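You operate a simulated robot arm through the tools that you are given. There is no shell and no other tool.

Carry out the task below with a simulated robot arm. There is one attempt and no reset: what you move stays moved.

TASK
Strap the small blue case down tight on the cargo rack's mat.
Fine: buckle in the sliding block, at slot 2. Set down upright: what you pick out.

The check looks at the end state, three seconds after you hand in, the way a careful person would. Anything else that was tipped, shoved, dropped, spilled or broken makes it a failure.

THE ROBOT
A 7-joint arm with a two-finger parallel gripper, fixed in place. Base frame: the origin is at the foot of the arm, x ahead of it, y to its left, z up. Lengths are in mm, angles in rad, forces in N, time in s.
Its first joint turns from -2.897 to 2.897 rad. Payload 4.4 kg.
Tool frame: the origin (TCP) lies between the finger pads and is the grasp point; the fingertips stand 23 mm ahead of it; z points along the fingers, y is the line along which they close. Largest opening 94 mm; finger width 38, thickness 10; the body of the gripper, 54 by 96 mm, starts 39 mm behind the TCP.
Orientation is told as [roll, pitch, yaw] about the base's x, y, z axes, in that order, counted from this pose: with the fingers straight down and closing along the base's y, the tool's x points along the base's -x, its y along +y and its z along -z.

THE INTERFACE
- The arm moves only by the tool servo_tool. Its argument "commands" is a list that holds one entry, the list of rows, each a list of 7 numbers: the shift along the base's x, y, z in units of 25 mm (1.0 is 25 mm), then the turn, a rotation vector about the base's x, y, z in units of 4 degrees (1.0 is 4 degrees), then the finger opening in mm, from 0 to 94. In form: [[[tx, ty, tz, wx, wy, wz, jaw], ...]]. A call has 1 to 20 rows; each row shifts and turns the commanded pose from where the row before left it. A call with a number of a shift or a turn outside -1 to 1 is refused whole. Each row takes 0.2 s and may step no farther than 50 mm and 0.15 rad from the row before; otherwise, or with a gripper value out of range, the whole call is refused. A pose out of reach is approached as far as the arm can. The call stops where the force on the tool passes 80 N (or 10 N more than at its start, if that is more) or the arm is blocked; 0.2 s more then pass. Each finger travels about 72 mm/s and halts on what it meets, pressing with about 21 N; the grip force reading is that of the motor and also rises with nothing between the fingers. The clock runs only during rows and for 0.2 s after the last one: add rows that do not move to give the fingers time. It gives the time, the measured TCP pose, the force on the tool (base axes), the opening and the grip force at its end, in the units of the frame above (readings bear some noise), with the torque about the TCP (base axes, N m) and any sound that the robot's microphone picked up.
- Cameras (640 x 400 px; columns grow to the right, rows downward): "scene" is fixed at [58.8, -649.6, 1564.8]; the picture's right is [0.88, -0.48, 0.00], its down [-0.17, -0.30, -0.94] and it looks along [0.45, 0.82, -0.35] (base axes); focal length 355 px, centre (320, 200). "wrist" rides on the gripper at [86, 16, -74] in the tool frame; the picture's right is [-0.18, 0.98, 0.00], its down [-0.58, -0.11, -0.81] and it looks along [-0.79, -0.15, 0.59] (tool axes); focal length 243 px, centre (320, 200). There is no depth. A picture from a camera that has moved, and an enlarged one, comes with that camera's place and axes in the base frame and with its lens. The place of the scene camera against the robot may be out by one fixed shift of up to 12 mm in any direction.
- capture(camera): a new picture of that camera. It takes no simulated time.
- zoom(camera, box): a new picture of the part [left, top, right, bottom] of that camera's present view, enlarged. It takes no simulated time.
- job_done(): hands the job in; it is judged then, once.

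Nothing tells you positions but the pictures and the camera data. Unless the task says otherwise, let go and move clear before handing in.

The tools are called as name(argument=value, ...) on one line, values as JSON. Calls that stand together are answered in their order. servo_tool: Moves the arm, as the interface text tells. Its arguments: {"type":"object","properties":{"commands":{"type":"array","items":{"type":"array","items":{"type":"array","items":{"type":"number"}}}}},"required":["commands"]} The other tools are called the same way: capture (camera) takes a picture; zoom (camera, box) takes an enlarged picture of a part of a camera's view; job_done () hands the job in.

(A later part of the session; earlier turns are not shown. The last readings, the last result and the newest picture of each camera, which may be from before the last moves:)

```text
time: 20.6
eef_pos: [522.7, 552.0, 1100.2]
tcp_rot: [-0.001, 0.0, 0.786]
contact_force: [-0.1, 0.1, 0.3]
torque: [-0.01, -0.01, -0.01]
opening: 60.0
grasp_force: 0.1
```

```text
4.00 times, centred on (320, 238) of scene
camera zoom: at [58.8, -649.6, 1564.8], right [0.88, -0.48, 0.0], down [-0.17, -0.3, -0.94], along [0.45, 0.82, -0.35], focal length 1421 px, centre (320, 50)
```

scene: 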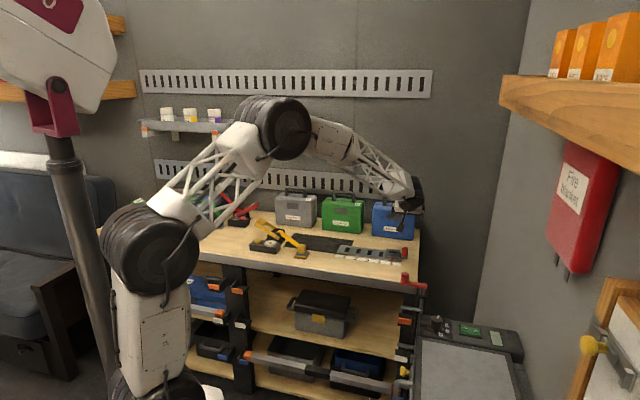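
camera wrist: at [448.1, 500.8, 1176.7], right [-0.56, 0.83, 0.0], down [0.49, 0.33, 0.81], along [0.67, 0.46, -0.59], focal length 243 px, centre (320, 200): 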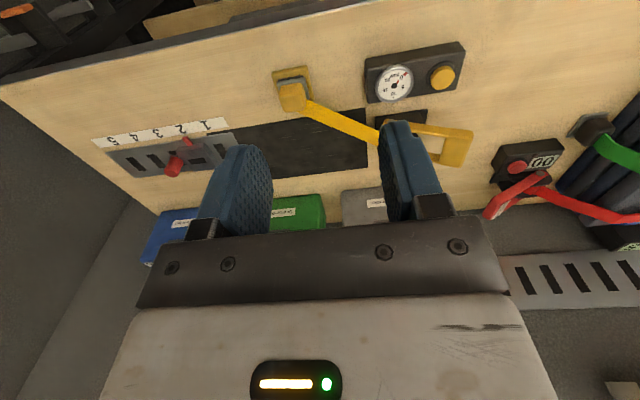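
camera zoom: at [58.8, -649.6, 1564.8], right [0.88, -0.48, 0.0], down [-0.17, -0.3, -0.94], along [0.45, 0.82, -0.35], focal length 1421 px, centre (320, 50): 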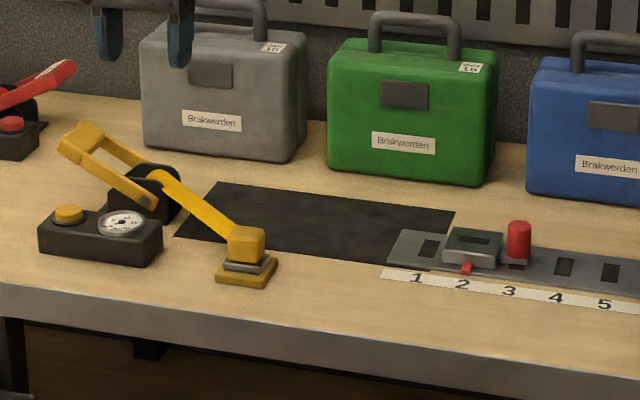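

Mat spans s −70…228, d 925…1075, and the strap line (ratchet to block) is at about d≈969. Next I'll rotate the tool so the fingers close across the blue case's handle bar.

servo_tool(commands=[[[0.58, -0.185, 0.06, 0, 0, -1, 94], [0.58, -0.185, 0.06, 0, 0, -1, 94], [0.58, -0.185, 0.06, 0, 0, -1, 94], [0.58, -0.185, 0.06, 0, 0, -1, 94], [0.58, -0.185, 0.06, 0, 0, -1, 94], [0.58, -0.185, 0.06, 0, 0, -1, 94], [0.58, -0.185, 0.06, 0, 0, -1, 94], [0.58, -0.185, 0.06, 0, 0, -1, 94], [0.58, -0.185, 0.06, 0, 0, -1, 94], [0.58, -0.185, 0.06, 0, 0, -1, 94], [0.58, -0.185, 0.06, 0, 0, -1, 94], [0.58, -0.185, 0.06, 0, 0, -1, 94], [0.58, -0.185, 0.06, 0, 0, -1, 94], [0.58, -0.185, 0.06, 0, 0, -1, 94], [0.58, -0.185, 0.06, 0, 0, -1, 94], [0.58, -0.185, 0.06, 0, 0, -1, 94], [0.58, -0.185, 0.06, 0, 0, -1, 94], [0.58, -0.185, 0.06, 0, 0, -1, 94], [0.58, -0.185, 0.06, 0, 0, -1, 94], [0.58, -0.185, 0.06, 0, 0, -1, 94]]])

servo_tool(commands=[[[0, 0, 0, 0, 0, -1, 94], [0, 0, 0, 0, 0, -1, 94], [0, 0, 0, 0, 0, -0.5, 94], [0, 0, 0, 0, 0, 0, 94]]])

capture(camera="wrist")

capture(camera="scene")

```text
time: 24.8
eef_pos: [812.3, 459.0, 1131.9]
tcp_rot: [0.001, 0.001, -0.613]
contact_force: [0.5, 0.4, 0.1]
torque: [-0.01, -0.01, 0.03]
opening: 94.0
grasp_force: 0.0
```

```text
time: 25.8
eef_pos: [813.5, 460.7, 1131.2]
tcp_rot: [0.0, 0.001, -0.786]
contact_force: [-0.6, 0.0, -0.1]
torque: [0.0, 0.02, -0.01]
opening: 93.9
grasp_force: 0.1
```

```text
taken
camera wrist: at [761.0, 530.4, 1207.6], right [0.83, 0.56, 0.0], down [0.33, -0.49, 0.81], along [0.46, -0.67, -0.59], focal length 243 px, centre (320, 200)
```

wrist: 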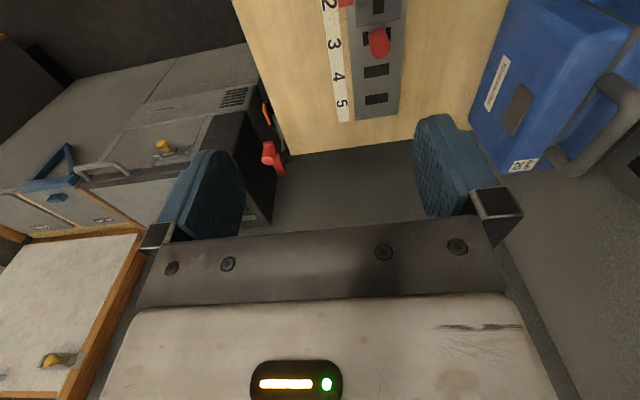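

```text
taken
```

scene: 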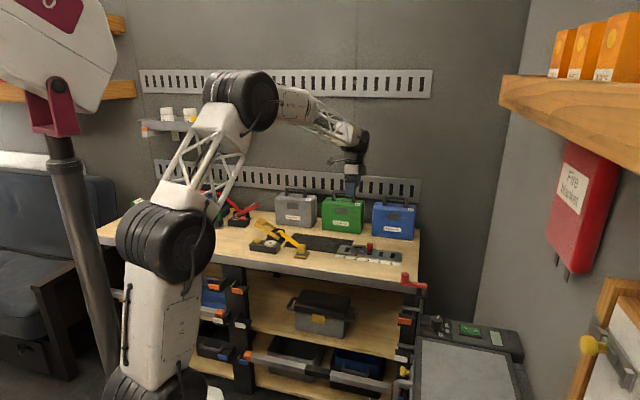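

zoom(camera="wrist", box=[460, 0, 640, 190])

zoom(camera="wrist", box=[300, 0, 420, 130])

```text
2.11 times, centred on (550, 95) of wrist
camera zoom: at [761.0, 530.4, 1207.6], right [0.83, 0.56, 0.0], down [0.33, -0.49, 0.81], along [0.46, -0.67, -0.59], focal length 511 px, centre (-164, 421)
```

zoom: 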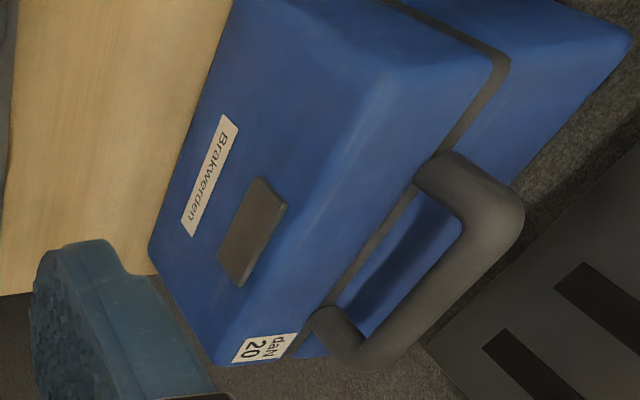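

```text
3.08 times, centred on (360, 65) of wrist
camera zoom: at [761.0, 530.4, 1207.6], right [0.83, 0.56, 0.0], down [0.33, -0.49, 0.81], along [0.46, -0.67, -0.59], focal length 746 px, centre (197, 615)
```

zoom: 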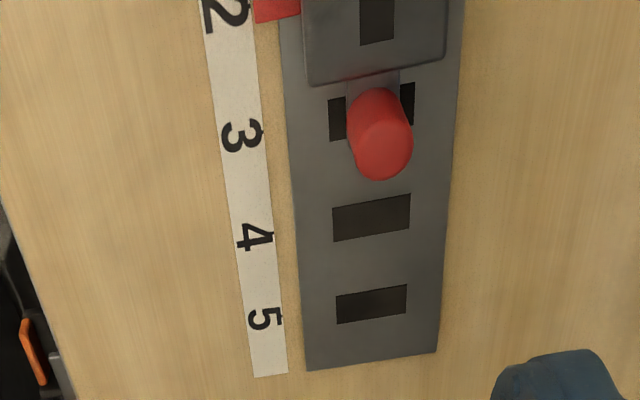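

From this side view I get the handle bar centre at about s=398, d=1194, z≈991, with the case about 100 mm thick. I'll tilt the tool 60° outward and move to a pre-grasp point about 120 mm short of the bar.

servo_tool(commands=[[[0.797, 0.094, -0.267, 0.884, -0.884, 0, 94], [0.797, 0.094, -0.267, 0.884, -0.884, 0, 94], [0.797, 0.094, -0.267, 0.884, -0.884, 0, 94], [0.797, 0.094, -0.267, 0.884, -0.884, 0, 94], [0.797, 0.094, -0.267, 0.884, -0.884, 0, 94], [0.797, 0.094, -0.267, 0.884, -0.884, 0, 94], [0.797, 0.094, -0.267, 0.884, -0.884, 0, 94], [0.797, 0.094, -0.267, 0.884, -0.884, 0, 94], [0.797, 0.094, -0.267, 0.884, -0.884, 0, 94], [0.797, 0.094, -0.267, 0.884, -0.884, 0, 94], [0.797, 0.094, -0.267, 0.884, -0.884, 0, 94], [0.797, 0.094, -0.267, 0.884, -0.884, 0, 94], [0, 0, 0, 0, 0, 0, 94]]])

capture(camera="wrist")

capture(camera="scene")

```text
time: 28.6
eef_pos: [1050.8, 488.0, 1051.7]
tcp_rot: [1.048, -0.001, -0.787]
contact_force: [0.4, -0.2, -0.3]
torque: [-0.02, -0.03, 0.0]
opening: 93.8
grasp_force: 0.1
```

```text
taken
camera wrist: at [948.0, 507.9, 1104.0], right [0.48, 0.22, 0.85], down [-0.12, -0.94, 0.31], along [0.87, -0.25, -0.42], focal length 243 px, centre (320, 200)
```

wrist: 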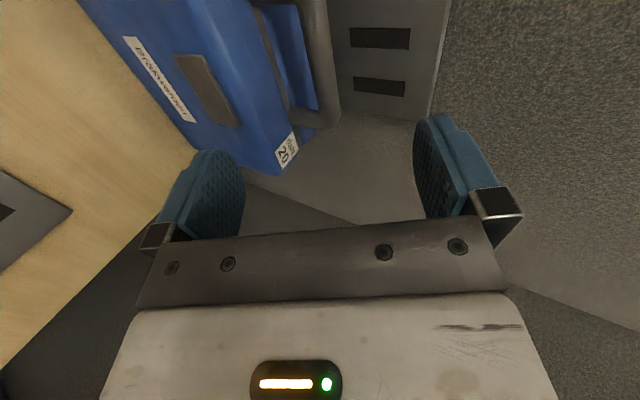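

```text
taken
```

scene: 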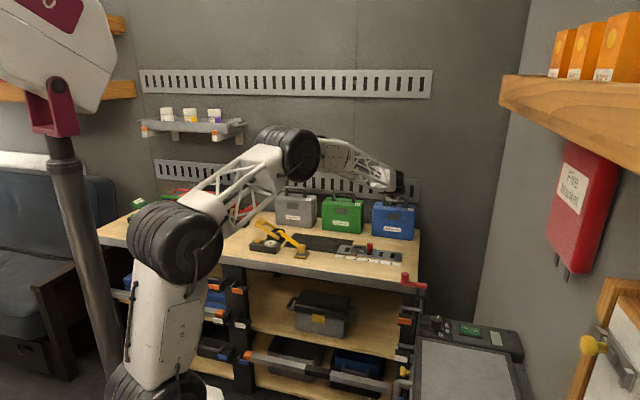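

zoom(camera="wrist", box=[240, 0, 400, 140])

zoom(camera="scene", box=[340, 165, 440, 245])

```text
2.86 times, centred on (320, 70) of wrist
camera zoom: at [948.0, 507.9, 1104.0], right [0.48, 0.22, 0.85], down [-0.12, -0.94, 0.31], along [0.87, -0.25, -0.42], focal length 693 px, centre (320, 571)
```

zoom: 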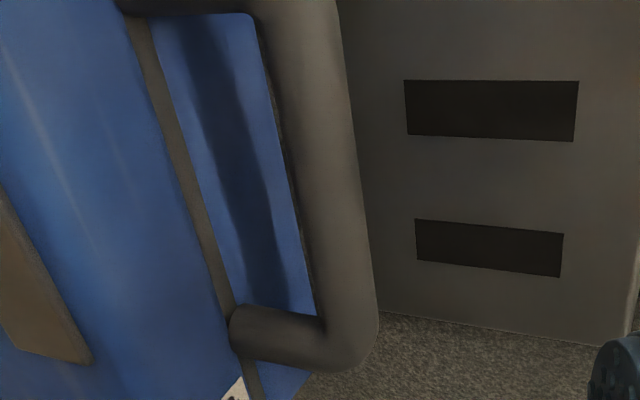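

```text
5.00 times, centred on (390, 205) of scene
camera zoom: at [58.8, -649.6, 1564.8], right [0.88, -0.48, 0.0], down [-0.17, -0.3, -0.94], along [0.45, 0.82, -0.35], focal length 1776 px, centre (-30, 175)
```

zoom: 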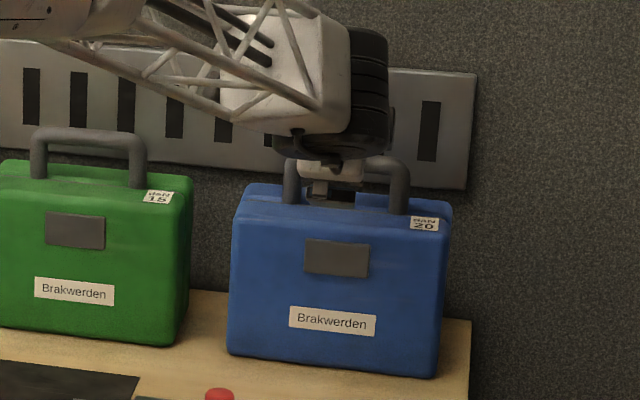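

The bar is almost exactly on the approach line (about 124 mm ahead, 1–2 mm off). The gap under the handle is about 35 mm, so I'll narrow the fingers to 34 mm and advance part-way, then check.

servo_tool(commands=[[[0, 0, 0, 0, 0, 0, 34], [0, 0, 0, 0, 0, 0, 34], [0.45, 0.408, -0.339, 0, 0, 0, 34], [0.45, 0.408, -0.339, 0, 0, 0, 34], [0.45, 0.408, -0.339, 0, 0, 0, 34], [0.45, 0.408, -0.339, 0, 0, 0, 34], [0, 0, 0, 0, 0, 0, 34]]])

capture(camera="wrist")

zoom(camera="scene", box=[340, 165, 440, 245])

```text
time: 30.2
eef_pos: [1095.6, 528.7, 1017.1]
tcp_rot: [1.049, 0.0, -0.786]
contact_force: [-0.6, 0.5, -0.4]
torque: [0.0, 0.02, 0.04]
opening: 33.9
grasp_force: 0.0
```

```text
taken
camera wrist: at [993.1, 548.6, 1070.2], right [0.48, 0.22, 0.85], down [-0.12, -0.94, 0.31], along [0.87, -0.25, -0.42], focal length 243 px, centre (320, 200)
```

wrist: 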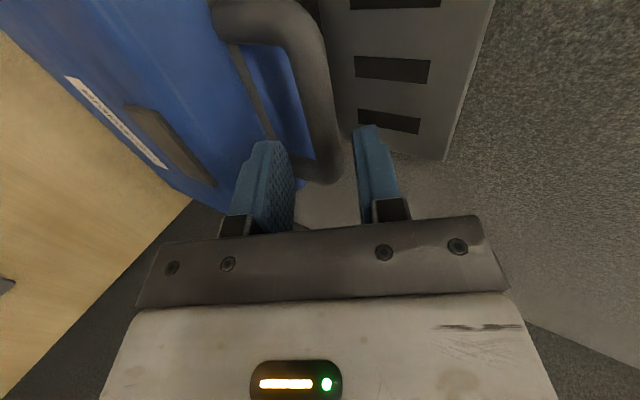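

```text
5.00 times, centred on (390, 205) of scene
camera zoom: at [58.8, -649.6, 1564.8], right [0.88, -0.48, 0.0], down [-0.17, -0.3, -0.94], along [0.45, 0.82, -0.35], focal length 1776 px, centre (-30, 175)
```

zoom: 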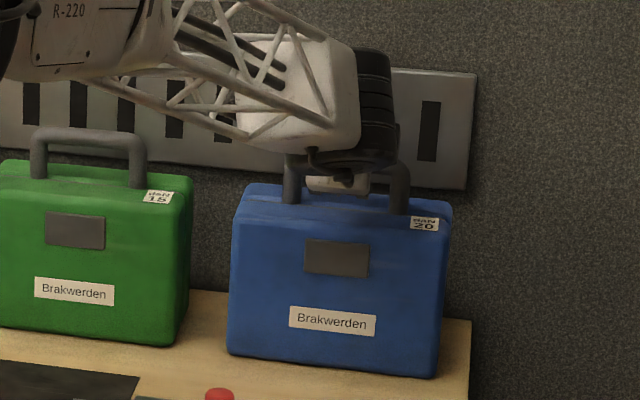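

Aligned: bar centre within about 2 mm of the finger mid-plane. I'll advance the rest and close on the handle.

servo_tool(commands=[[[0.404, 0.348, -0.307, 0, 0, 0, 34], [0.404, 0.348, -0.307, 0, 0, 0, 34], [0.404, 0.348, -0.307, 0, 0, 0, 34], [0, 0, 0, 0, 0, 0, 34]]])

capture(camera="wrist")

zoom(camera="scene", box=[340, 165, 440, 245])

```text
time: 31.2
eef_pos: [1126.8, 555.7, 994.6]
tcp_rot: [1.05, -0.001, -0.787]
contact_force: [0.5, 0.4, 0.7]
torque: [-0.03, 0.02, 0.01]
opening: 34.0
grasp_force: 0.1
```

```text
taken
camera wrist: at [1023.9, 574.8, 1046.8], right [0.48, 0.22, 0.85], down [-0.12, -0.94, 0.31], along [0.87, -0.25, -0.42], focal length 243 px, centre (320, 200)
```

wrist: 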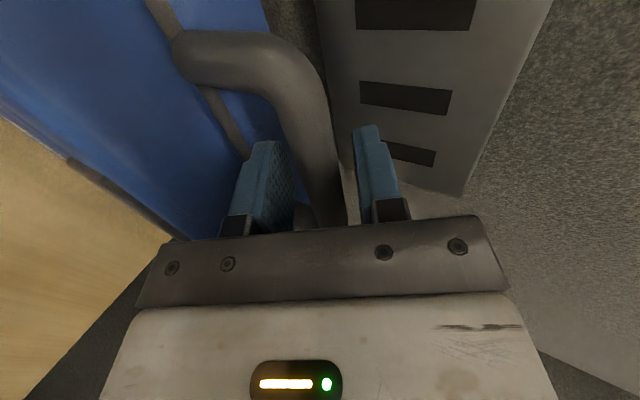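

```text
5.00 times, centred on (390, 205) of scene
camera zoom: at [58.8, -649.6, 1564.8], right [0.88, -0.48, 0.0], down [-0.17, -0.3, -0.94], along [0.45, 0.82, -0.35], focal length 1776 px, centre (-30, 175)
```

zoom: 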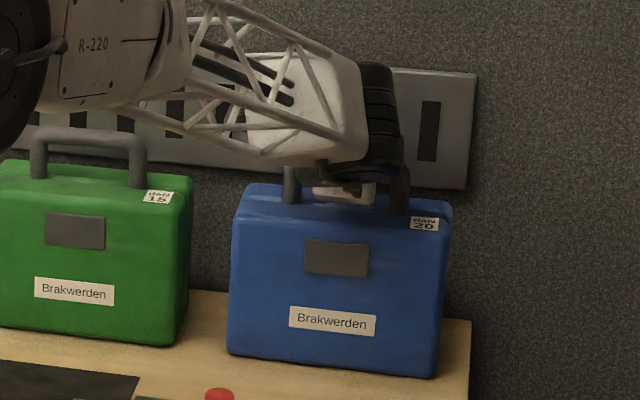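

The bar is between the fingers. Closing now.

servo_tool(commands=[[[0, 0, 0, 0, 0, 0, 20], [0, 0, 0, 0, 0, 0, 8], [0, 0, 0, 0, 0, 0, 5], [0, 0, 0, 0, 0, 0, 5]]])

capture(camera="wrist")

```text
time: 32.2
eef_pos: [1128.7, 554.4, 994.1]
tcp_rot: [1.049, 0.001, -0.786]
contact_force: [2.6, 1.1, 3.4]
torque: [0.61, 0.52, -0.23]
opening: 17.9
grasp_force: 20.6
```

```text
taken
camera wrist: at [1023.8, 574.6, 1047.2], right [0.48, 0.22, 0.85], down [-0.12, -0.94, 0.31], along [0.87, -0.25, -0.42], focal length 243 px, centre (320, 200)
```

wrist: 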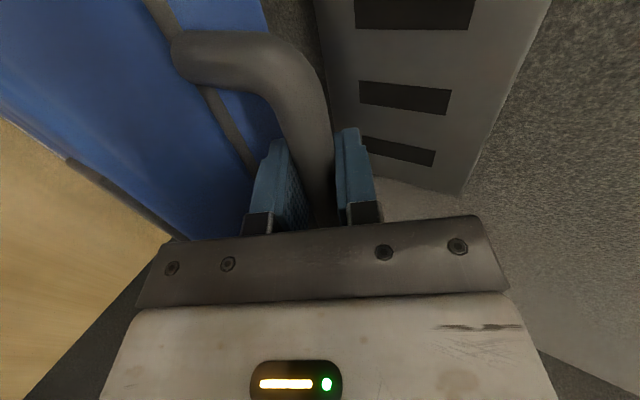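

Gripped (opening 17.9 mm). I'll lift slowly a little and check the weight and hold.

servo_tool(commands=[[[0, 0, 0, 0, 0, 0, 0], [0, 0, 0.2, 0, 0, 0, 0], [0, 0, 0.3, 0, 0, 0, 0], [0, 0, 0.3, 0, 0, 0, 0], [0, 0, 0, 0, 0, 0, 0], [0, 0, 0, 0, 0, 0, 0]]])

capture(camera="wrist")

zoom(camera="scene", box=[340, 165, 440, 245])

```text
time: 33.6
eef_pos: [1126.5, 554.1, 1014.4]
tcp_rot: [1.049, -0.001, -0.786]
contact_force: [0.2, 0.2, -5.6]
torque: [0.01, -0.03, -0.01]
opening: 17.6
grasp_force: 21.3
```

```text
taken
camera wrist: at [1023.7, 574.5, 1066.3], right [0.48, 0.22, 0.85], down [-0.12, -0.94, 0.31], along [0.87, -0.25, -0.42], focal length 243 px, centre (320, 200)
```

wrist: 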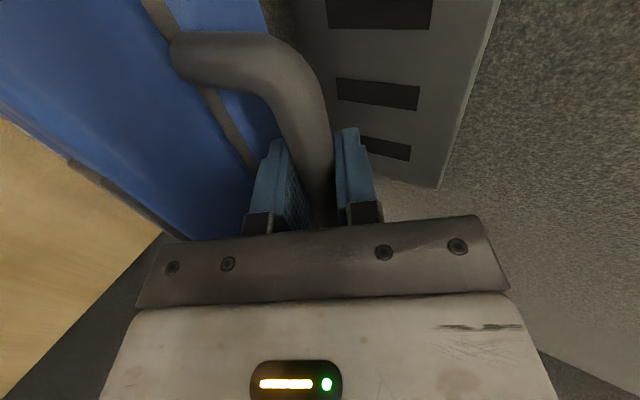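

```text
5.00 times, centred on (390, 205) of scene
camera zoom: at [58.8, -649.6, 1564.8], right [0.88, -0.48, 0.0], down [-0.17, -0.3, -0.94], along [0.45, 0.82, -0.35], focal length 1776 px, centre (-30, 175)
```

zoom: 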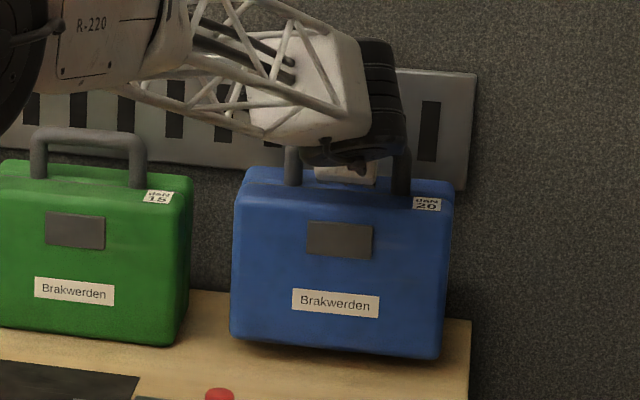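

The case lifts cleanly and hangs upright (about 0.57 kg). I'll raise it and bring it toward the robot, clear of the green case.

servo_tool(commands=[[[0, 0, 0.4, 0, 0, 0, 0], [0, 0, 0.7, 0, 0, 0, 0], [0, 0, 0.7, 0, 0, 0, 0], [0, 0, 0.7, 0, 0, 0, 0], [0, 0, 0.4, 0, 0, 0, 0], [-0.2, -0.2, 0, 0, 0, 0, 0], [-0.4, -0.4, 0, 0, 0, 0, 0], [-0.5, -0.5, 0, 0, 0, 0, 0], [-0.5, -0.5, 0, 0, 0, 0, 0], [-0.5, -0.5, 0, 0, 0, 0, 0], [-0.5, -0.5, 0, 0, 0, 0, 0], [-0.5, -0.5, 0, 0, 0, 0, 0], [-0.5, -0.5, 0, 0, 0, 0, 0], [-0.5, -0.5, 0, 0, 0, 0, 0], [-0.5, -0.5, 0, 0, 0, 0, 0], [-0.5, -0.5, 0, 0, 0, 0, 0], [-0.3, -0.3, 0, 0, 0, 0, 0], [-0.12, -0.12, 0, 0, 0, 0, 0], [0, 0, 0, 0, 0, 0, 0]]])

capture(camera="scene")

capture(camera="wrist")

```text
time: 37.6
eef_pos: [988.2, 417.9, 1086.3]
tcp_rot: [1.048, 0.0, -0.785]
contact_force: [0.2, 0.6, -6.0]
torque: [-0.01, 0.01, -0.04]
opening: 17.7
grasp_force: 21.2
```

```text
taken
```

scene: 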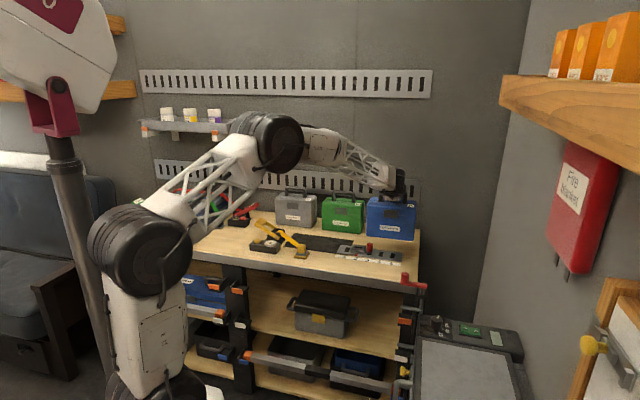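

```text
taken
camera wrist: at [885.7, 436.7, 1139.1], right [0.48, 0.22, 0.85], down [-0.12, -0.94, 0.31], along [0.87, -0.25, -0.42], focal length 243 px, centre (320, 200)
```

wrist: 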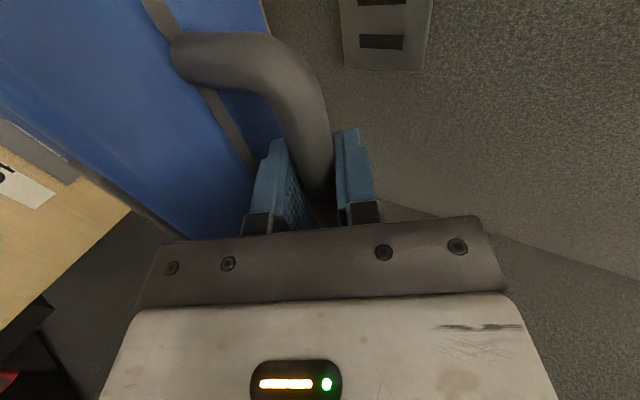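

Steady. Now I'll carry it leftward along the bench to above the mat.

servo_tool(commands=[[[-0.2, 0.2, 0, 0, 0, 0, 0], [-0.4, 0.4, 0, 0, 0, 0, 0], [-0.6, 0.6, 0, 0, 0, 0, 0], [-0.6, 0.6, 0, 0, 0, 0, 0], [-0.6, 0.6, 0, 0, 0, 0, 0], [-0.6, 0.6, 0, 0, 0, 0, 0], [-0.6, 0.6, 0, 0, 0, 0, 0], [-0.6, 0.6, 0, 0, 0, 0, 0], [-0.6, 0.6, 0, 0, 0, 0, 0], [-0.6, 0.6, 0, 0, 0, 0, 0], [-0.6, 0.6, 0, 0, 0, 0, 0], [-0.6, 0.6, 0, 0, 0, 0, 0], [-0.6, 0.6, 0, 0, 0, 0, 0], [-0.6, 0.6, 0, 0, 0, 0, 0], [-0.6, 0.6, 0, 0, 0, 0, 0], [-0.6, 0.6, 0, 0, 0, 0, 0], [-0.4, 0.4, 0, 0, 0, 0, 0], [-0.2, 0.2, 0, 0, 0, 0, 0], [0, 0, 0, 0, 0, 0, 0]]])

capture(camera="scene")

zoom(camera="scene", box=[240, 180, 400, 280])

capture(camera="wrist")

```text
time: 41.6
eef_pos: [747.8, 656.3, 1085.8]
tcp_rot: [1.05, -0.001, -0.785]
contact_force: [-0.3, 0.0, -4.7]
torque: [-0.04, 0.0, -0.03]
opening: 17.9
grasp_force: 20.6
```

```text
taken
```

scene: 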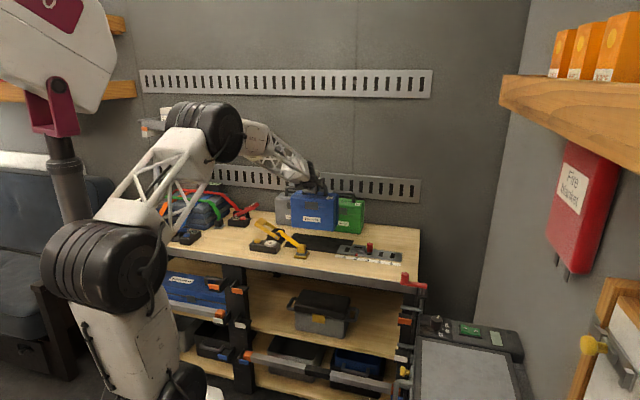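

```text
4.00 times, centred on (320, 230) of scene
camera zoom: at [58.8, -649.6, 1564.8], right [0.88, -0.48, 0.0], down [-0.17, -0.3, -0.94], along [0.45, 0.82, -0.35], focal length 1421 px, centre (320, 80)
```

zoom: 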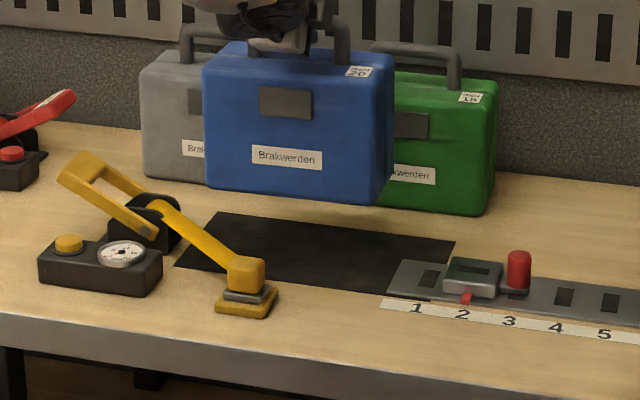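

```text
taken
camera wrist: at [645.3, 676.5, 1138.8], right [0.48, 0.22, 0.85], down [-0.12, -0.94, 0.31], along [0.87, -0.25, -0.42], focal length 243 px, centre (320, 200)
```

wrist: 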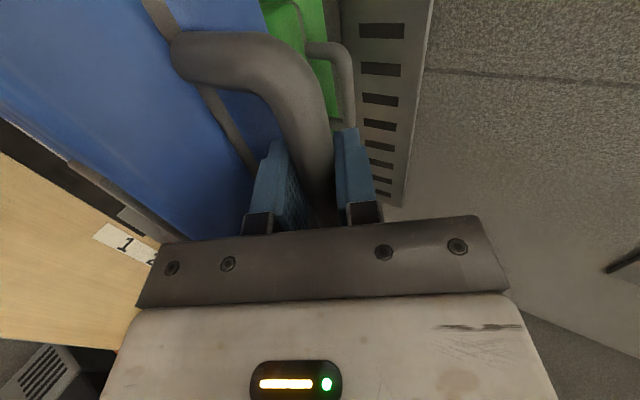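

It is above the mat at s≈64, d≈1000 (bar). I'll lower to about 15 mm above and verify placement.

servo_tool(commands=[[[0, 0, -0.3, 0, 0, 0, 0], [0, 0, -0.5, 0, 0, 0, 0], [0, 0, -0.6, 0, 0, 0, 0], [0, 0, -0.6, 0, 0, 0, 0], [0, 0, -0.5, 0, 0, 0, 0], [0, 0, -0.3, 0, 0, 0, 0], [0, 0, 0, 0, 0, 0, 0]]])

zoom(camera="scene", box=[240, 190, 384, 280])

capture(camera="wrist")

```text
time: 43.2
eef_pos: [747.4, 656.5, 1016.1]
tcp_rot: [1.05, 0.0, -0.785]
contact_force: [1.2, 0.5, -4.7]
torque: [0.0, 0.01, 0.0]
opening: 17.6
grasp_force: 21.5
```

```text
4.44 times, centred on (312, 235) of scene
camera zoom: at [58.8, -649.6, 1564.8], right [0.88, -0.48, 0.0], down [-0.17, -0.3, -0.94], along [0.45, 0.82, -0.35], focal length 1579 px, centre (356, 44)
```

zoom: 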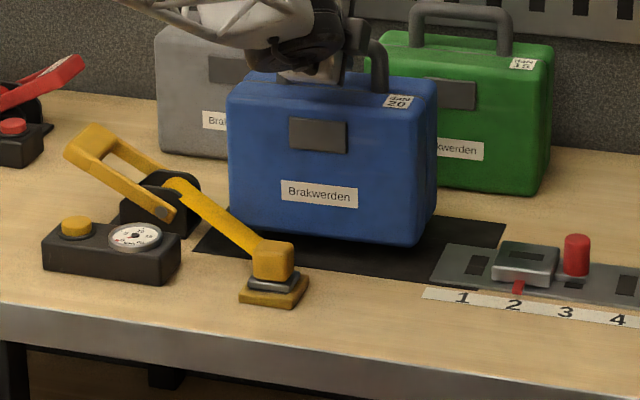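

```text
taken
camera wrist: at [645.4, 676.5, 1069.3], right [0.48, 0.22, 0.85], down [-0.12, -0.94, 0.31], along [0.87, -0.25, -0.42], focal length 243 px, centre (320, 200)
```

wrist: 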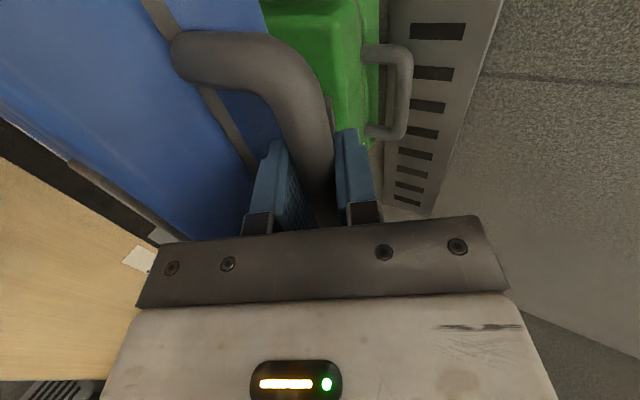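

Position over the mat looks right, and the loose strap is clear on the left. I'll lower gently to contact.

servo_tool(commands=[[[0, 0, -0.3, 0, 0, 0, 0], [0, 0, -0.25, 0, 0, 0, 0], [0, 0, -0.12, 0, 0, 0, 0], [0, 0, -0.08, 0, 0, 0, 0], [0, 0, 0, 0, 0, 0, 0]]])

zoom(camera="scene", box=[270, 200, 350, 260])

```text
time: 44.4
eef_pos: [747.9, 657.7, 998.3]
tcp_rot: [1.048, 0.001, -0.786]
contact_force: [0.4, -0.6, -5.5]
torque: [-0.02, -0.03, 0.03]
opening: 17.8
grasp_force: 20.9
```

```text
6.67 times, centred on (310, 230) of scene
camera zoom: at [58.8, -649.6, 1564.8], right [0.88, -0.48, 0.0], down [-0.17, -0.3, -0.94], along [0.45, 0.82, -0.35], focal length 2368 px, centre (387, 0)
```

zoom: 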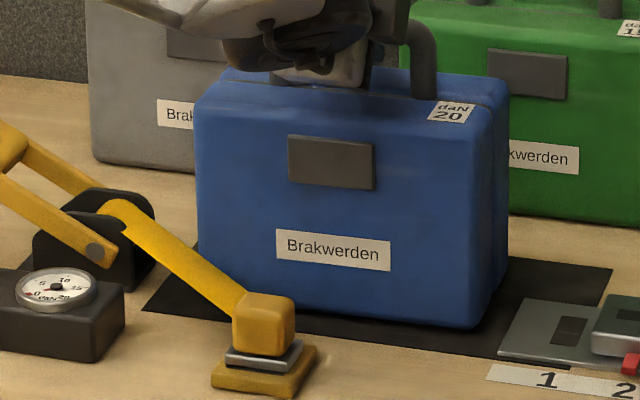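

servo_tool(commands=[[[0, 0, -0.06, 0, 0, 0, 0], [0, 0, -0.04, 0, 0, 0, 0], [0, 0, 0, 0, 0, 0, 0]]])

```text
time: 45.2
eef_pos: [748.1, 657.9, 994.6]
tcp_rot: [1.049, -0.001, -0.784]
contact_force: [0.6, -0.6, -1.5]
torque: [0.03, 0.08, -0.02]
opening: 17.6
grasp_force: 21.0
```

servo_tool(commands=[[[0, 0, -0.03, 0, 0, 0, 0], [0, 0, 0, 0, 0, 0, 0]]])

zoom(camera="scene", box=[270, 200, 350, 260])

capture(camera="wrist")

```text
time: 45.8
eef_pos: [747.9, 656.5, 994.9]
tcp_rot: [1.049, 0.0, -0.786]
contact_force: [3.4, -1.8, 3.2]
torque: [0.17, 0.19, -0.06]
opening: 17.9
grasp_force: 21.0
```

```text
6.67 times, centred on (310, 230) of scene
camera zoom: at [58.8, -649.6, 1564.8], right [0.88, -0.48, 0.0], down [-0.17, -0.3, -0.94], along [0.45, 0.82, -0.35], focal length 2368 px, centre (387, 0)
```

zoom: 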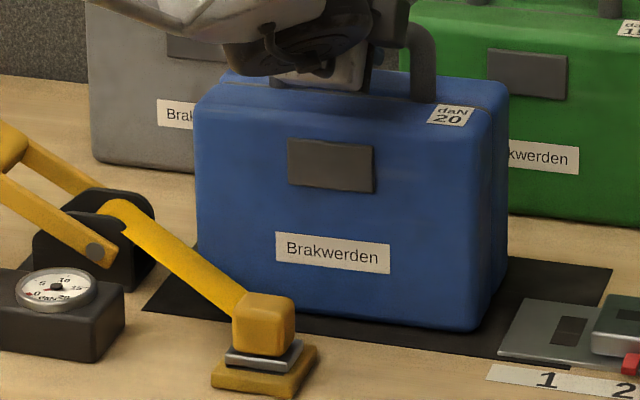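

```text
taken
camera wrist: at [645.6, 676.5, 1048.1], right [0.48, 0.22, 0.85], down [-0.12, -0.94, 0.31], along [0.87, -0.25, -0.42], focal length 243 px, centre (320, 200)
```

wrist: 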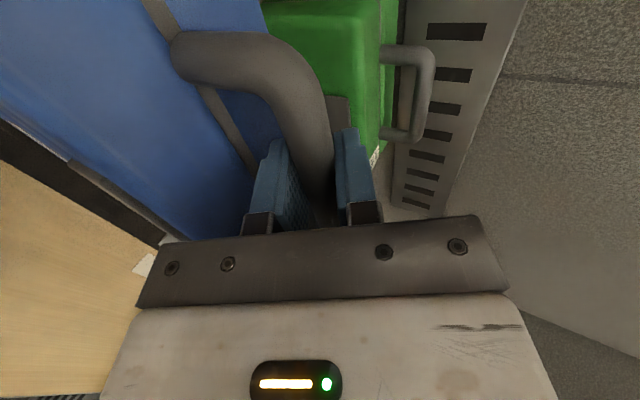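

The case is standing on the mat. I'll release the handle and back out along the approach line.

servo_tool(commands=[[[0, 0, 0, 0, 0, 0, 25], [0, 0, 0, 0, 0, 0, 34], [0, 0, 0, 0, 0, 0, 34], [-0.3, -0.3, 0.245, 0, 0, 0, 34], [-0.5, -0.5, 0.408, 0, 0, 0, 34], [-0.735, -0.735, 0.6, 0, 0, 0, 34], [-0.735, -0.735, 0.6, 0, 0, 0, 34], [-0.735, -0.735, 0.6, 0, 0, 0, 34], [-0.735, -0.735, 0.6, 0, 0, 0, 34], [0, 0, 0, 0, 0, 0, 34]]])

capture(camera="wrist")

zoom(camera="scene", box=[240, 180, 400, 280])

```text
time: 48.0
eef_pos: [655.4, 563.7, 1070.4]
tcp_rot: [1.048, 0.001, -0.785]
contact_force: [0.9, 0.1, 0.0]
torque: [-0.02, 0.01, -0.02]
opening: 34.2
grasp_force: 0.1
```

```text
taken
camera wrist: at [551.8, 582.4, 1123.7], right [0.48, 0.22, 0.85], down [-0.12, -0.94, 0.31], along [0.87, -0.25, -0.42], focal length 243 px, centre (320, 200)
```

wrist: 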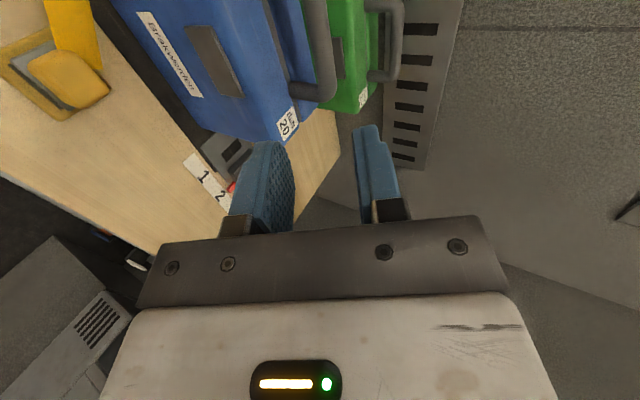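

```text
4.00 times, centred on (320, 230) of scene
camera zoom: at [58.8, -649.6, 1564.8], right [0.88, -0.48, 0.0], down [-0.17, -0.3, -0.94], along [0.45, 0.82, -0.35], focal length 1421 px, centre (320, 80)
```

zoom: 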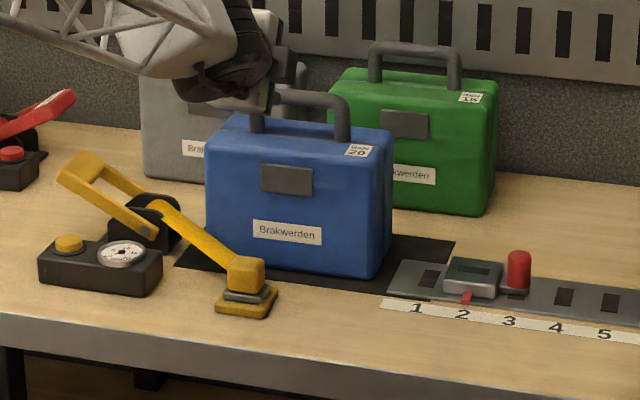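

The case stands upright on the mat. Next is the buckle: I'll level the tool and turn back to a front view for a close look at the buckle head.

servo_tool(commands=[[[-0.257, -0.13, -0.067, -0.884, 0.884, 0, 60], [-0.257, -0.13, -0.067, -0.884, 0.884, 0, 60], [-0.257, -0.13, -0.067, -0.884, 0.884, 0, 60], [-0.257, -0.13, -0.067, -0.884, 0.884, 0, 60], [-0.257, -0.13, -0.067, -0.884, 0.884, 0, 60], [-0.257, -0.13, -0.067, -0.884, 0.884, 0, 60], [-0.257, -0.13, -0.067, -0.884, 0.884, 0, 60], [-0.257, -0.13, -0.067, -0.884, 0.884, 0, 60], [-0.257, -0.13, -0.067, -0.884, 0.884, 0, 60], [-0.257, -0.13, -0.067, -0.884, 0.884, 0, 60], [-0.257, -0.13, -0.067, -0.884, 0.884, 0, 60], [-0.257, -0.13, -0.067, -0.884, 0.884, 0, 60], [0, 0, 0, 0, 0, 0, 60]]])

servo_tool(commands=[[[0, 0, -0.2, 0, 0, 1, 60], [0, 0, -0.2, 0, 0, 1, 60], [0, 0, -0.2, 0, 0, 1, 60], [0, 0, -0.2, 0, 0, 1, 60], [0, 0, -0.2, 0, 0, 1, 60], [0, 0, -0.2, 0, 0, 1, 60], [0, 0, -0.2, 0, 0, 1, 60], [0, 0, -0.2, 0, 0, 1, 60], [0, 0, -0.2, 0, 0, 1, 60], [0, 0, -0.2, 0, 0, 1, 60], [0, 0, -0.2, 0, 0, 1, 60], [0, 0, -0.2, 0, 0, 1, 60], [0, 0, -0.2, 0, 0, 1, 60], [0, 0, -0.2, 0, 0, 1, 60], [0, 0, -0.2, 0, 0, 1, 60], [0, 0, 0, 0, 0, 1, 60], [0, 0, 0, 0, 0, 1, 60], [0, 0, 0, 0, 0, 1, 60], [0, 0, 0, 0, 0, 1, 60], [0, 0, 0, 0, 0, 1, 60]]])

servo_tool(commands=[[[0, 0, 0, 0, 0, 1, 60], [0, 0, 0, 0, 0, 1, 60], [0, 0, 0, 0, 0, 0.5, 60], [0, 0, 0, 0, 0, 0, 60]]])

capture(camera="wrist")

```text
time: 50.8
eef_pos: [576.9, 525.7, 1051.1]
tcp_rot: [-0.001, 0.001, -0.784]
contact_force: [-0.4, -0.4, -0.6]
torque: [-0.02, 0.0, -0.01]
opening: 60.1
grasp_force: 0.0
```

```text
time: 55.0
eef_pos: [577.2, 524.7, 975.4]
tcp_rot: [0.0, -0.001, 0.612]
contact_force: [0.4, 0.1, 0.7]
torque: [-0.01, 0.0, 0.0]
opening: 60.1
grasp_force: 0.0
```

```text
time: 56.0
eef_pos: [578.6, 525.4, 976.0]
tcp_rot: [-0.001, -0.002, 0.785]
contact_force: [-0.4, -0.5, 0.1]
torque: [-0.01, -0.02, -0.01]
opening: 60.0
grasp_force: 0.1
```

```text
taken
camera wrist: at [504.0, 473.6, 1051.7], right [-0.56, 0.83, 0.0], down [0.49, 0.33, 0.81], along [0.67, 0.46, -0.59], focal length 243 px, centre (320, 200)
```

wrist: 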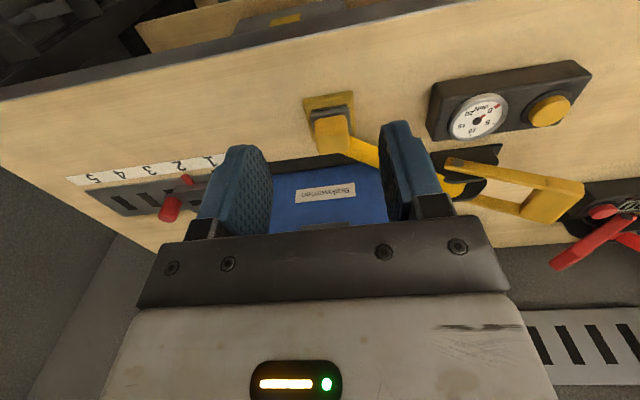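

zoom(camera="wrist", box=[280, 80, 400, 180])

zoom(camera="wrist", box=[420, 50, 600, 230])

zoom(camera="scene", box=[286, 236, 314, 260])

```text
4.00 times, centred on (340, 130) of wrist
camera zoom: at [504.0, 473.6, 1051.7], right [-0.56, 0.83, 0.0], down [0.49, 0.33, 0.81], along [0.67, 0.46, -0.59], focal length 970 px, centre (240, 480)
```

zoom: 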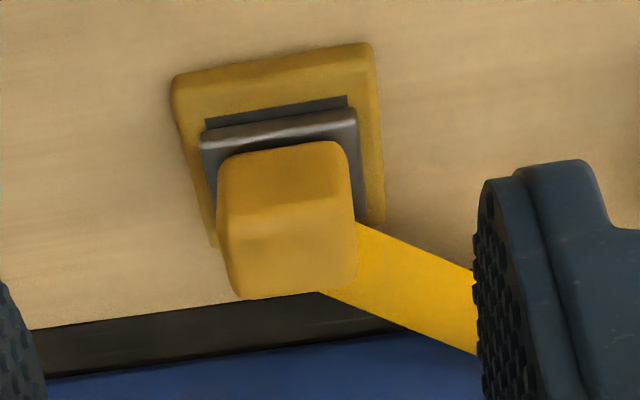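

```text
2.22 times, centred on (510, 140) of wrist
camera zoom: at [504.0, 473.6, 1051.7], right [-0.56, 0.83, 0.0], down [0.49, 0.33, 0.81], along [0.67, 0.46, -0.59], focal length 539 px, centre (-102, 333)
```

zoom: 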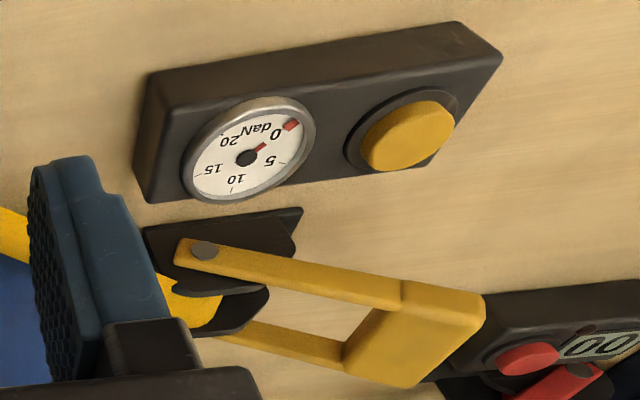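

```text
16.00 times, centred on (300, 248) of scene
camera zoom: at [58.8, -649.6, 1564.8], right [0.88, -0.48, 0.0], down [-0.17, -0.3, -0.94], along [0.45, 0.82, -0.35], focal length 5684 px, centre (640, -568)
```

zoom: 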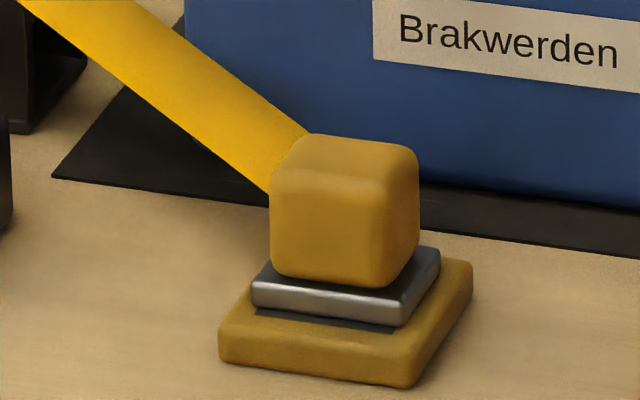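

The head is about 34 mm (along rail) × 24 mm (depth) × 32 mm tall, sitting in a yellow holder with its tongue down, aligned with the bench. I'll grip it across its depth, with the camera on the right (away from the strap and case), so I'm turning the tool another 90°.

servo_tool(commands=[[[0.11, 0.109, 0, 0, 0, 1, 60], [0.11, 0.109, 0, 0, 0, 1, 60], [0.11, 0.109, 0, 0, 0, 1, 60], [0.11, 0.109, 0, 0, 0, 1, 60], [0.11, 0.109, 0, 0, 0, 1, 60], [0.11, 0.109, 0, 0, 0, 1, 60], [0.11, 0.109, 0, 0, 0, 1, 60], [0.11, 0.109, 0, 0, 0, 1, 60], [0.11, 0.109, 0, 0, 0, 1, 60], [0.11, 0.109, 0, 0, 0, 1, 60], [0.11, 0.109, 0, 0, 0, 1, 60], [0.11, 0.109, 0, 0, 0, 1, 60], [0.11, 0.109, 0, 0, 0, 1, 60], [0.11, 0.109, 0, 0, 0, 1, 60], [0.11, 0.109, 0, 0, 0, 1, 60], [0.11, 0.109, 0, 0, 0, 1, 60], [0.11, 0.109, 0, 0, 0, 1, 60], [0.11, 0.109, 0, 0, 0, 1, 60], [0.11, 0.109, 0, 0, 0, 1, 60], [0.11, 0.109, 0, 0, 0, 1, 60]]])

servo_tool(commands=[[[0, 0, 0, 0, 0, 1, 60], [0, 0, 0, 0, 0, 1, 60], [0, 0, 0, 0, 0, 0.5, 60], [0, 0, 0, 0, 0, 0, 60]]])

capture(camera="wrist")

capture(camera="scene")

```text
time: 60.2
eef_pos: [634.4, 580.0, 975.2]
tcp_rot: [0.0, 0.0, 2.183]
contact_force: [0.3, -0.7, 0.7]
torque: [0.01, 0.03, 0.03]
opening: 59.8
grasp_force: 0.2
```

```text
time: 61.2
eef_pos: [634.4, 579.2, 976.4]
tcp_rot: [-0.001, -0.001, 2.354]
contact_force: [-0.4, -0.3, 0.1]
torque: [0.01, -0.02, -0.01]
opening: 60.3
grasp_force: 0.1
```

```text
taken
camera wrist: at [682.0, 504.7, 1051.4], right [-0.83, -0.56, 0.0], down [-0.33, 0.49, 0.81], along [-0.46, 0.67, -0.59], focal length 243 px, centre (320, 200)
```

wrist: 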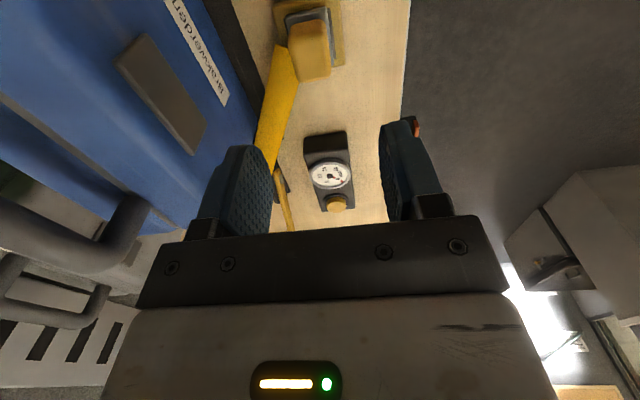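

```text
taken
```

scene: 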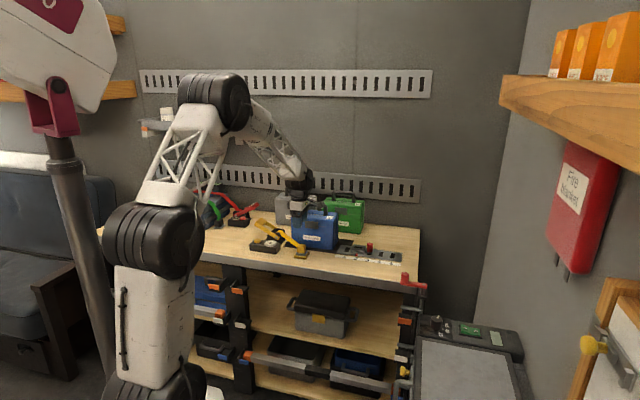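

The turn worked. Close-up of the buckle from this side:

zoom(camera="wrist", box=[240, 0, 370, 110])

zoom(camera="wrist", box=[250, 110, 370, 220])

```text
3.64 times, centred on (305, 55) of wrist
camera zoom: at [682.0, 504.7, 1051.4], right [-0.83, -0.56, 0.0], down [-0.33, 0.49, 0.81], along [-0.46, 0.67, -0.59], focal length 882 px, centre (374, 727)
```

zoom: 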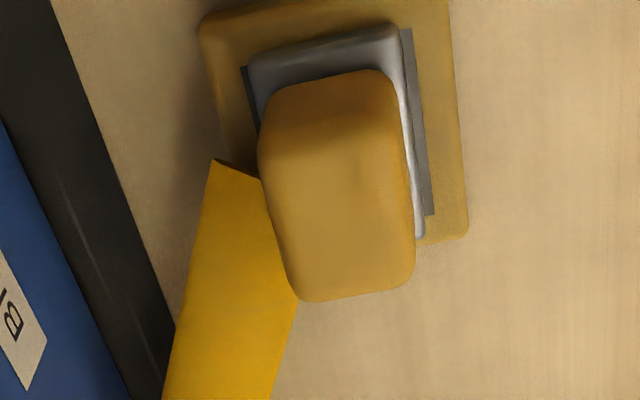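

```text
3.64 times, centred on (310, 165) of wrist
camera zoom: at [682.0, 504.7, 1051.4], right [-0.83, -0.56, 0.0], down [-0.33, 0.49, 0.81], along [-0.46, 0.67, -0.59], focal length 882 px, centre (356, 327)
```

zoom: 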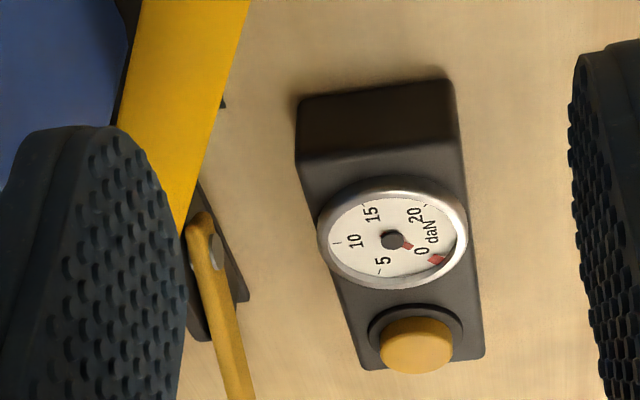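

Head top centre is at about s=38.5, d=864, z≈850. I'll come down over it with the fingers open and recheck before the last part.

servo_tool(commands=[[[0.04, 0.045, -0.7, 0, 0, 0, 66], [0.04, 0.045, -0.7, 0, 0, 0, 66], [0.04, 0.045, -0.7, 0, 0, 0, 66], [0.04, 0.045, -0.7, 0, 0, 0, 66], [0, 0, 0, 0, 0, 0, 66]]])

capture(camera="wrist")

zoom(camera="scene", box=[270, 200, 350, 260])

```text
time: 62.4
eef_pos: [636.8, 583.3, 904.7]
tcp_rot: [0.0, -0.001, 2.356]
contact_force: [-0.6, 0.1, 0.6]
torque: [0.02, 0.02, -0.03]
opening: 65.8
grasp_force: 0.0
```

```text
taken
camera wrist: at [685.8, 508.9, 981.1], right [-0.83, -0.56, 0.0], down [-0.33, 0.49, 0.81], along [-0.46, 0.67, -0.59], focal length 243 px, centre (320, 200)
```

wrist: 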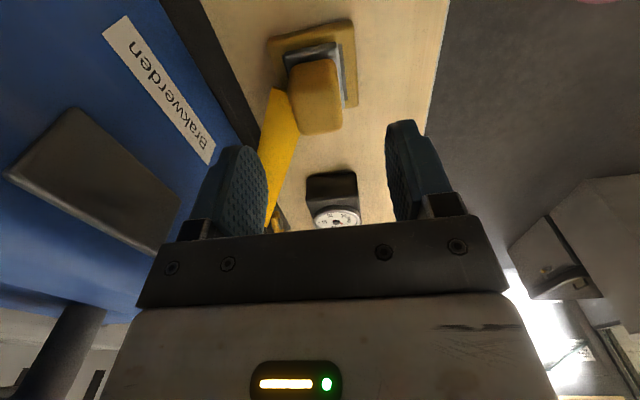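

```text
6.67 times, centred on (310, 230) of scene
camera zoom: at [58.8, -649.6, 1564.8], right [0.88, -0.48, 0.0], down [-0.17, -0.3, -0.94], along [0.45, 0.82, -0.35], focal length 2368 px, centre (387, 0)
```

zoom: 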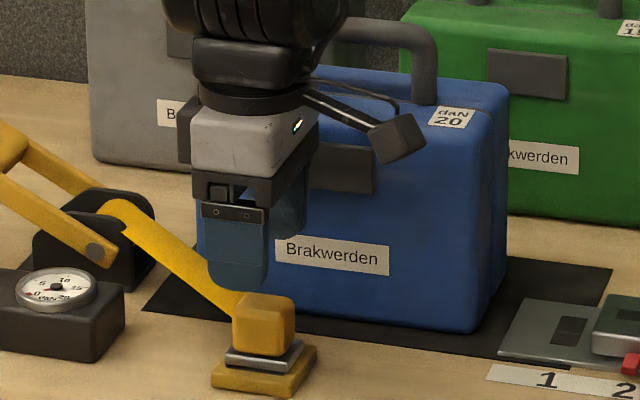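

Well centred. Lowering to grip the upper part of the head.

servo_tool(commands=[[[0.02, -0.02, -0.7, 0, 0, 0, 66], [0.02, -0.02, -0.7, 0, 0, 0, 66], [0.02, -0.02, -0.75, 0, 0, 0, 66], [0, 0, 0, 0, 0, 0, 66]]])

capture(camera="wrist")

zoom(camera="scene", box=[270, 210, 340, 262])

```text
time: 63.4
eef_pos: [639.2, 582.9, 851.5]
tcp_rot: [0.0, 0.001, 2.358]
contact_force: [1.1, 0.1, -0.4]
torque: [0.05, 0.02, -0.01]
opening: 66.1
grasp_force: 0.0
```

```text
taken
camera wrist: at [687.3, 507.6, 927.4], right [-0.83, -0.56, 0.0], down [-0.33, 0.49, 0.81], along [-0.46, 0.67, -0.59], focal length 243 px, centre (320, 200)
```

wrist: 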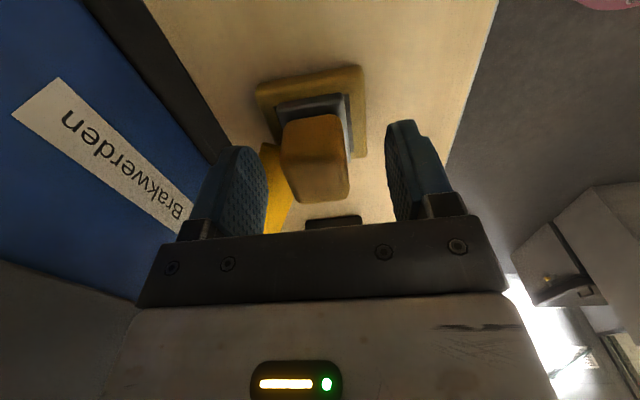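

```text
7.69 times, centred on (305, 236) of scene
camera zoom: at [58.8, -649.6, 1564.8], right [0.88, -0.48, 0.0], down [-0.17, -0.3, -0.94], along [0.45, 0.82, -0.35], focal length 2733 px, centre (435, -77)
```

zoom: 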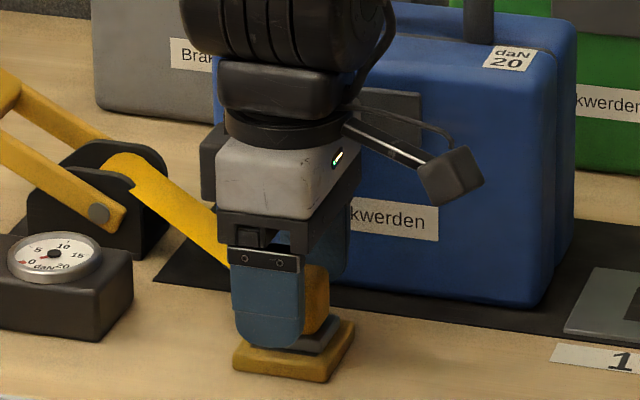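

servo_tool(commands=[[[0, 0, 0, 0, 0, 0, 45], [0, 0, 0, 0, 0, 0, 30], [0, 0, 0, 0, 0, 0, 20], [0, 0, 0, 0, 0, 0, 15], [0, 0, 0, 0, 0, 0, 10]]])

capture(camera="wrist")

```text
time: 64.6
eef_pos: [638.7, 581.1, 850.5]
tcp_rot: [-0.001, 0.002, 2.356]
contact_force: [0.3, 0.0, 0.1]
torque: [0.01, 0.01, -0.01]
opening: 29.6
grasp_force: 20.9
heard: snap
```

```text
taken
camera wrist: at [687.3, 507.6, 927.5], right [-0.83, -0.56, 0.0], down [-0.33, 0.49, 0.81], along [-0.46, 0.67, -0.59], focal length 243 px, centre (320, 200)
```

wrist: 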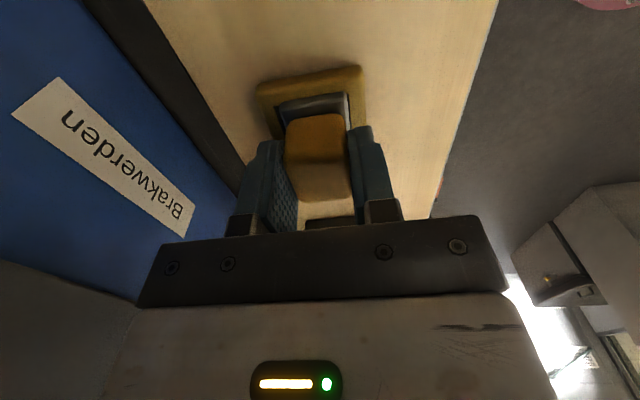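

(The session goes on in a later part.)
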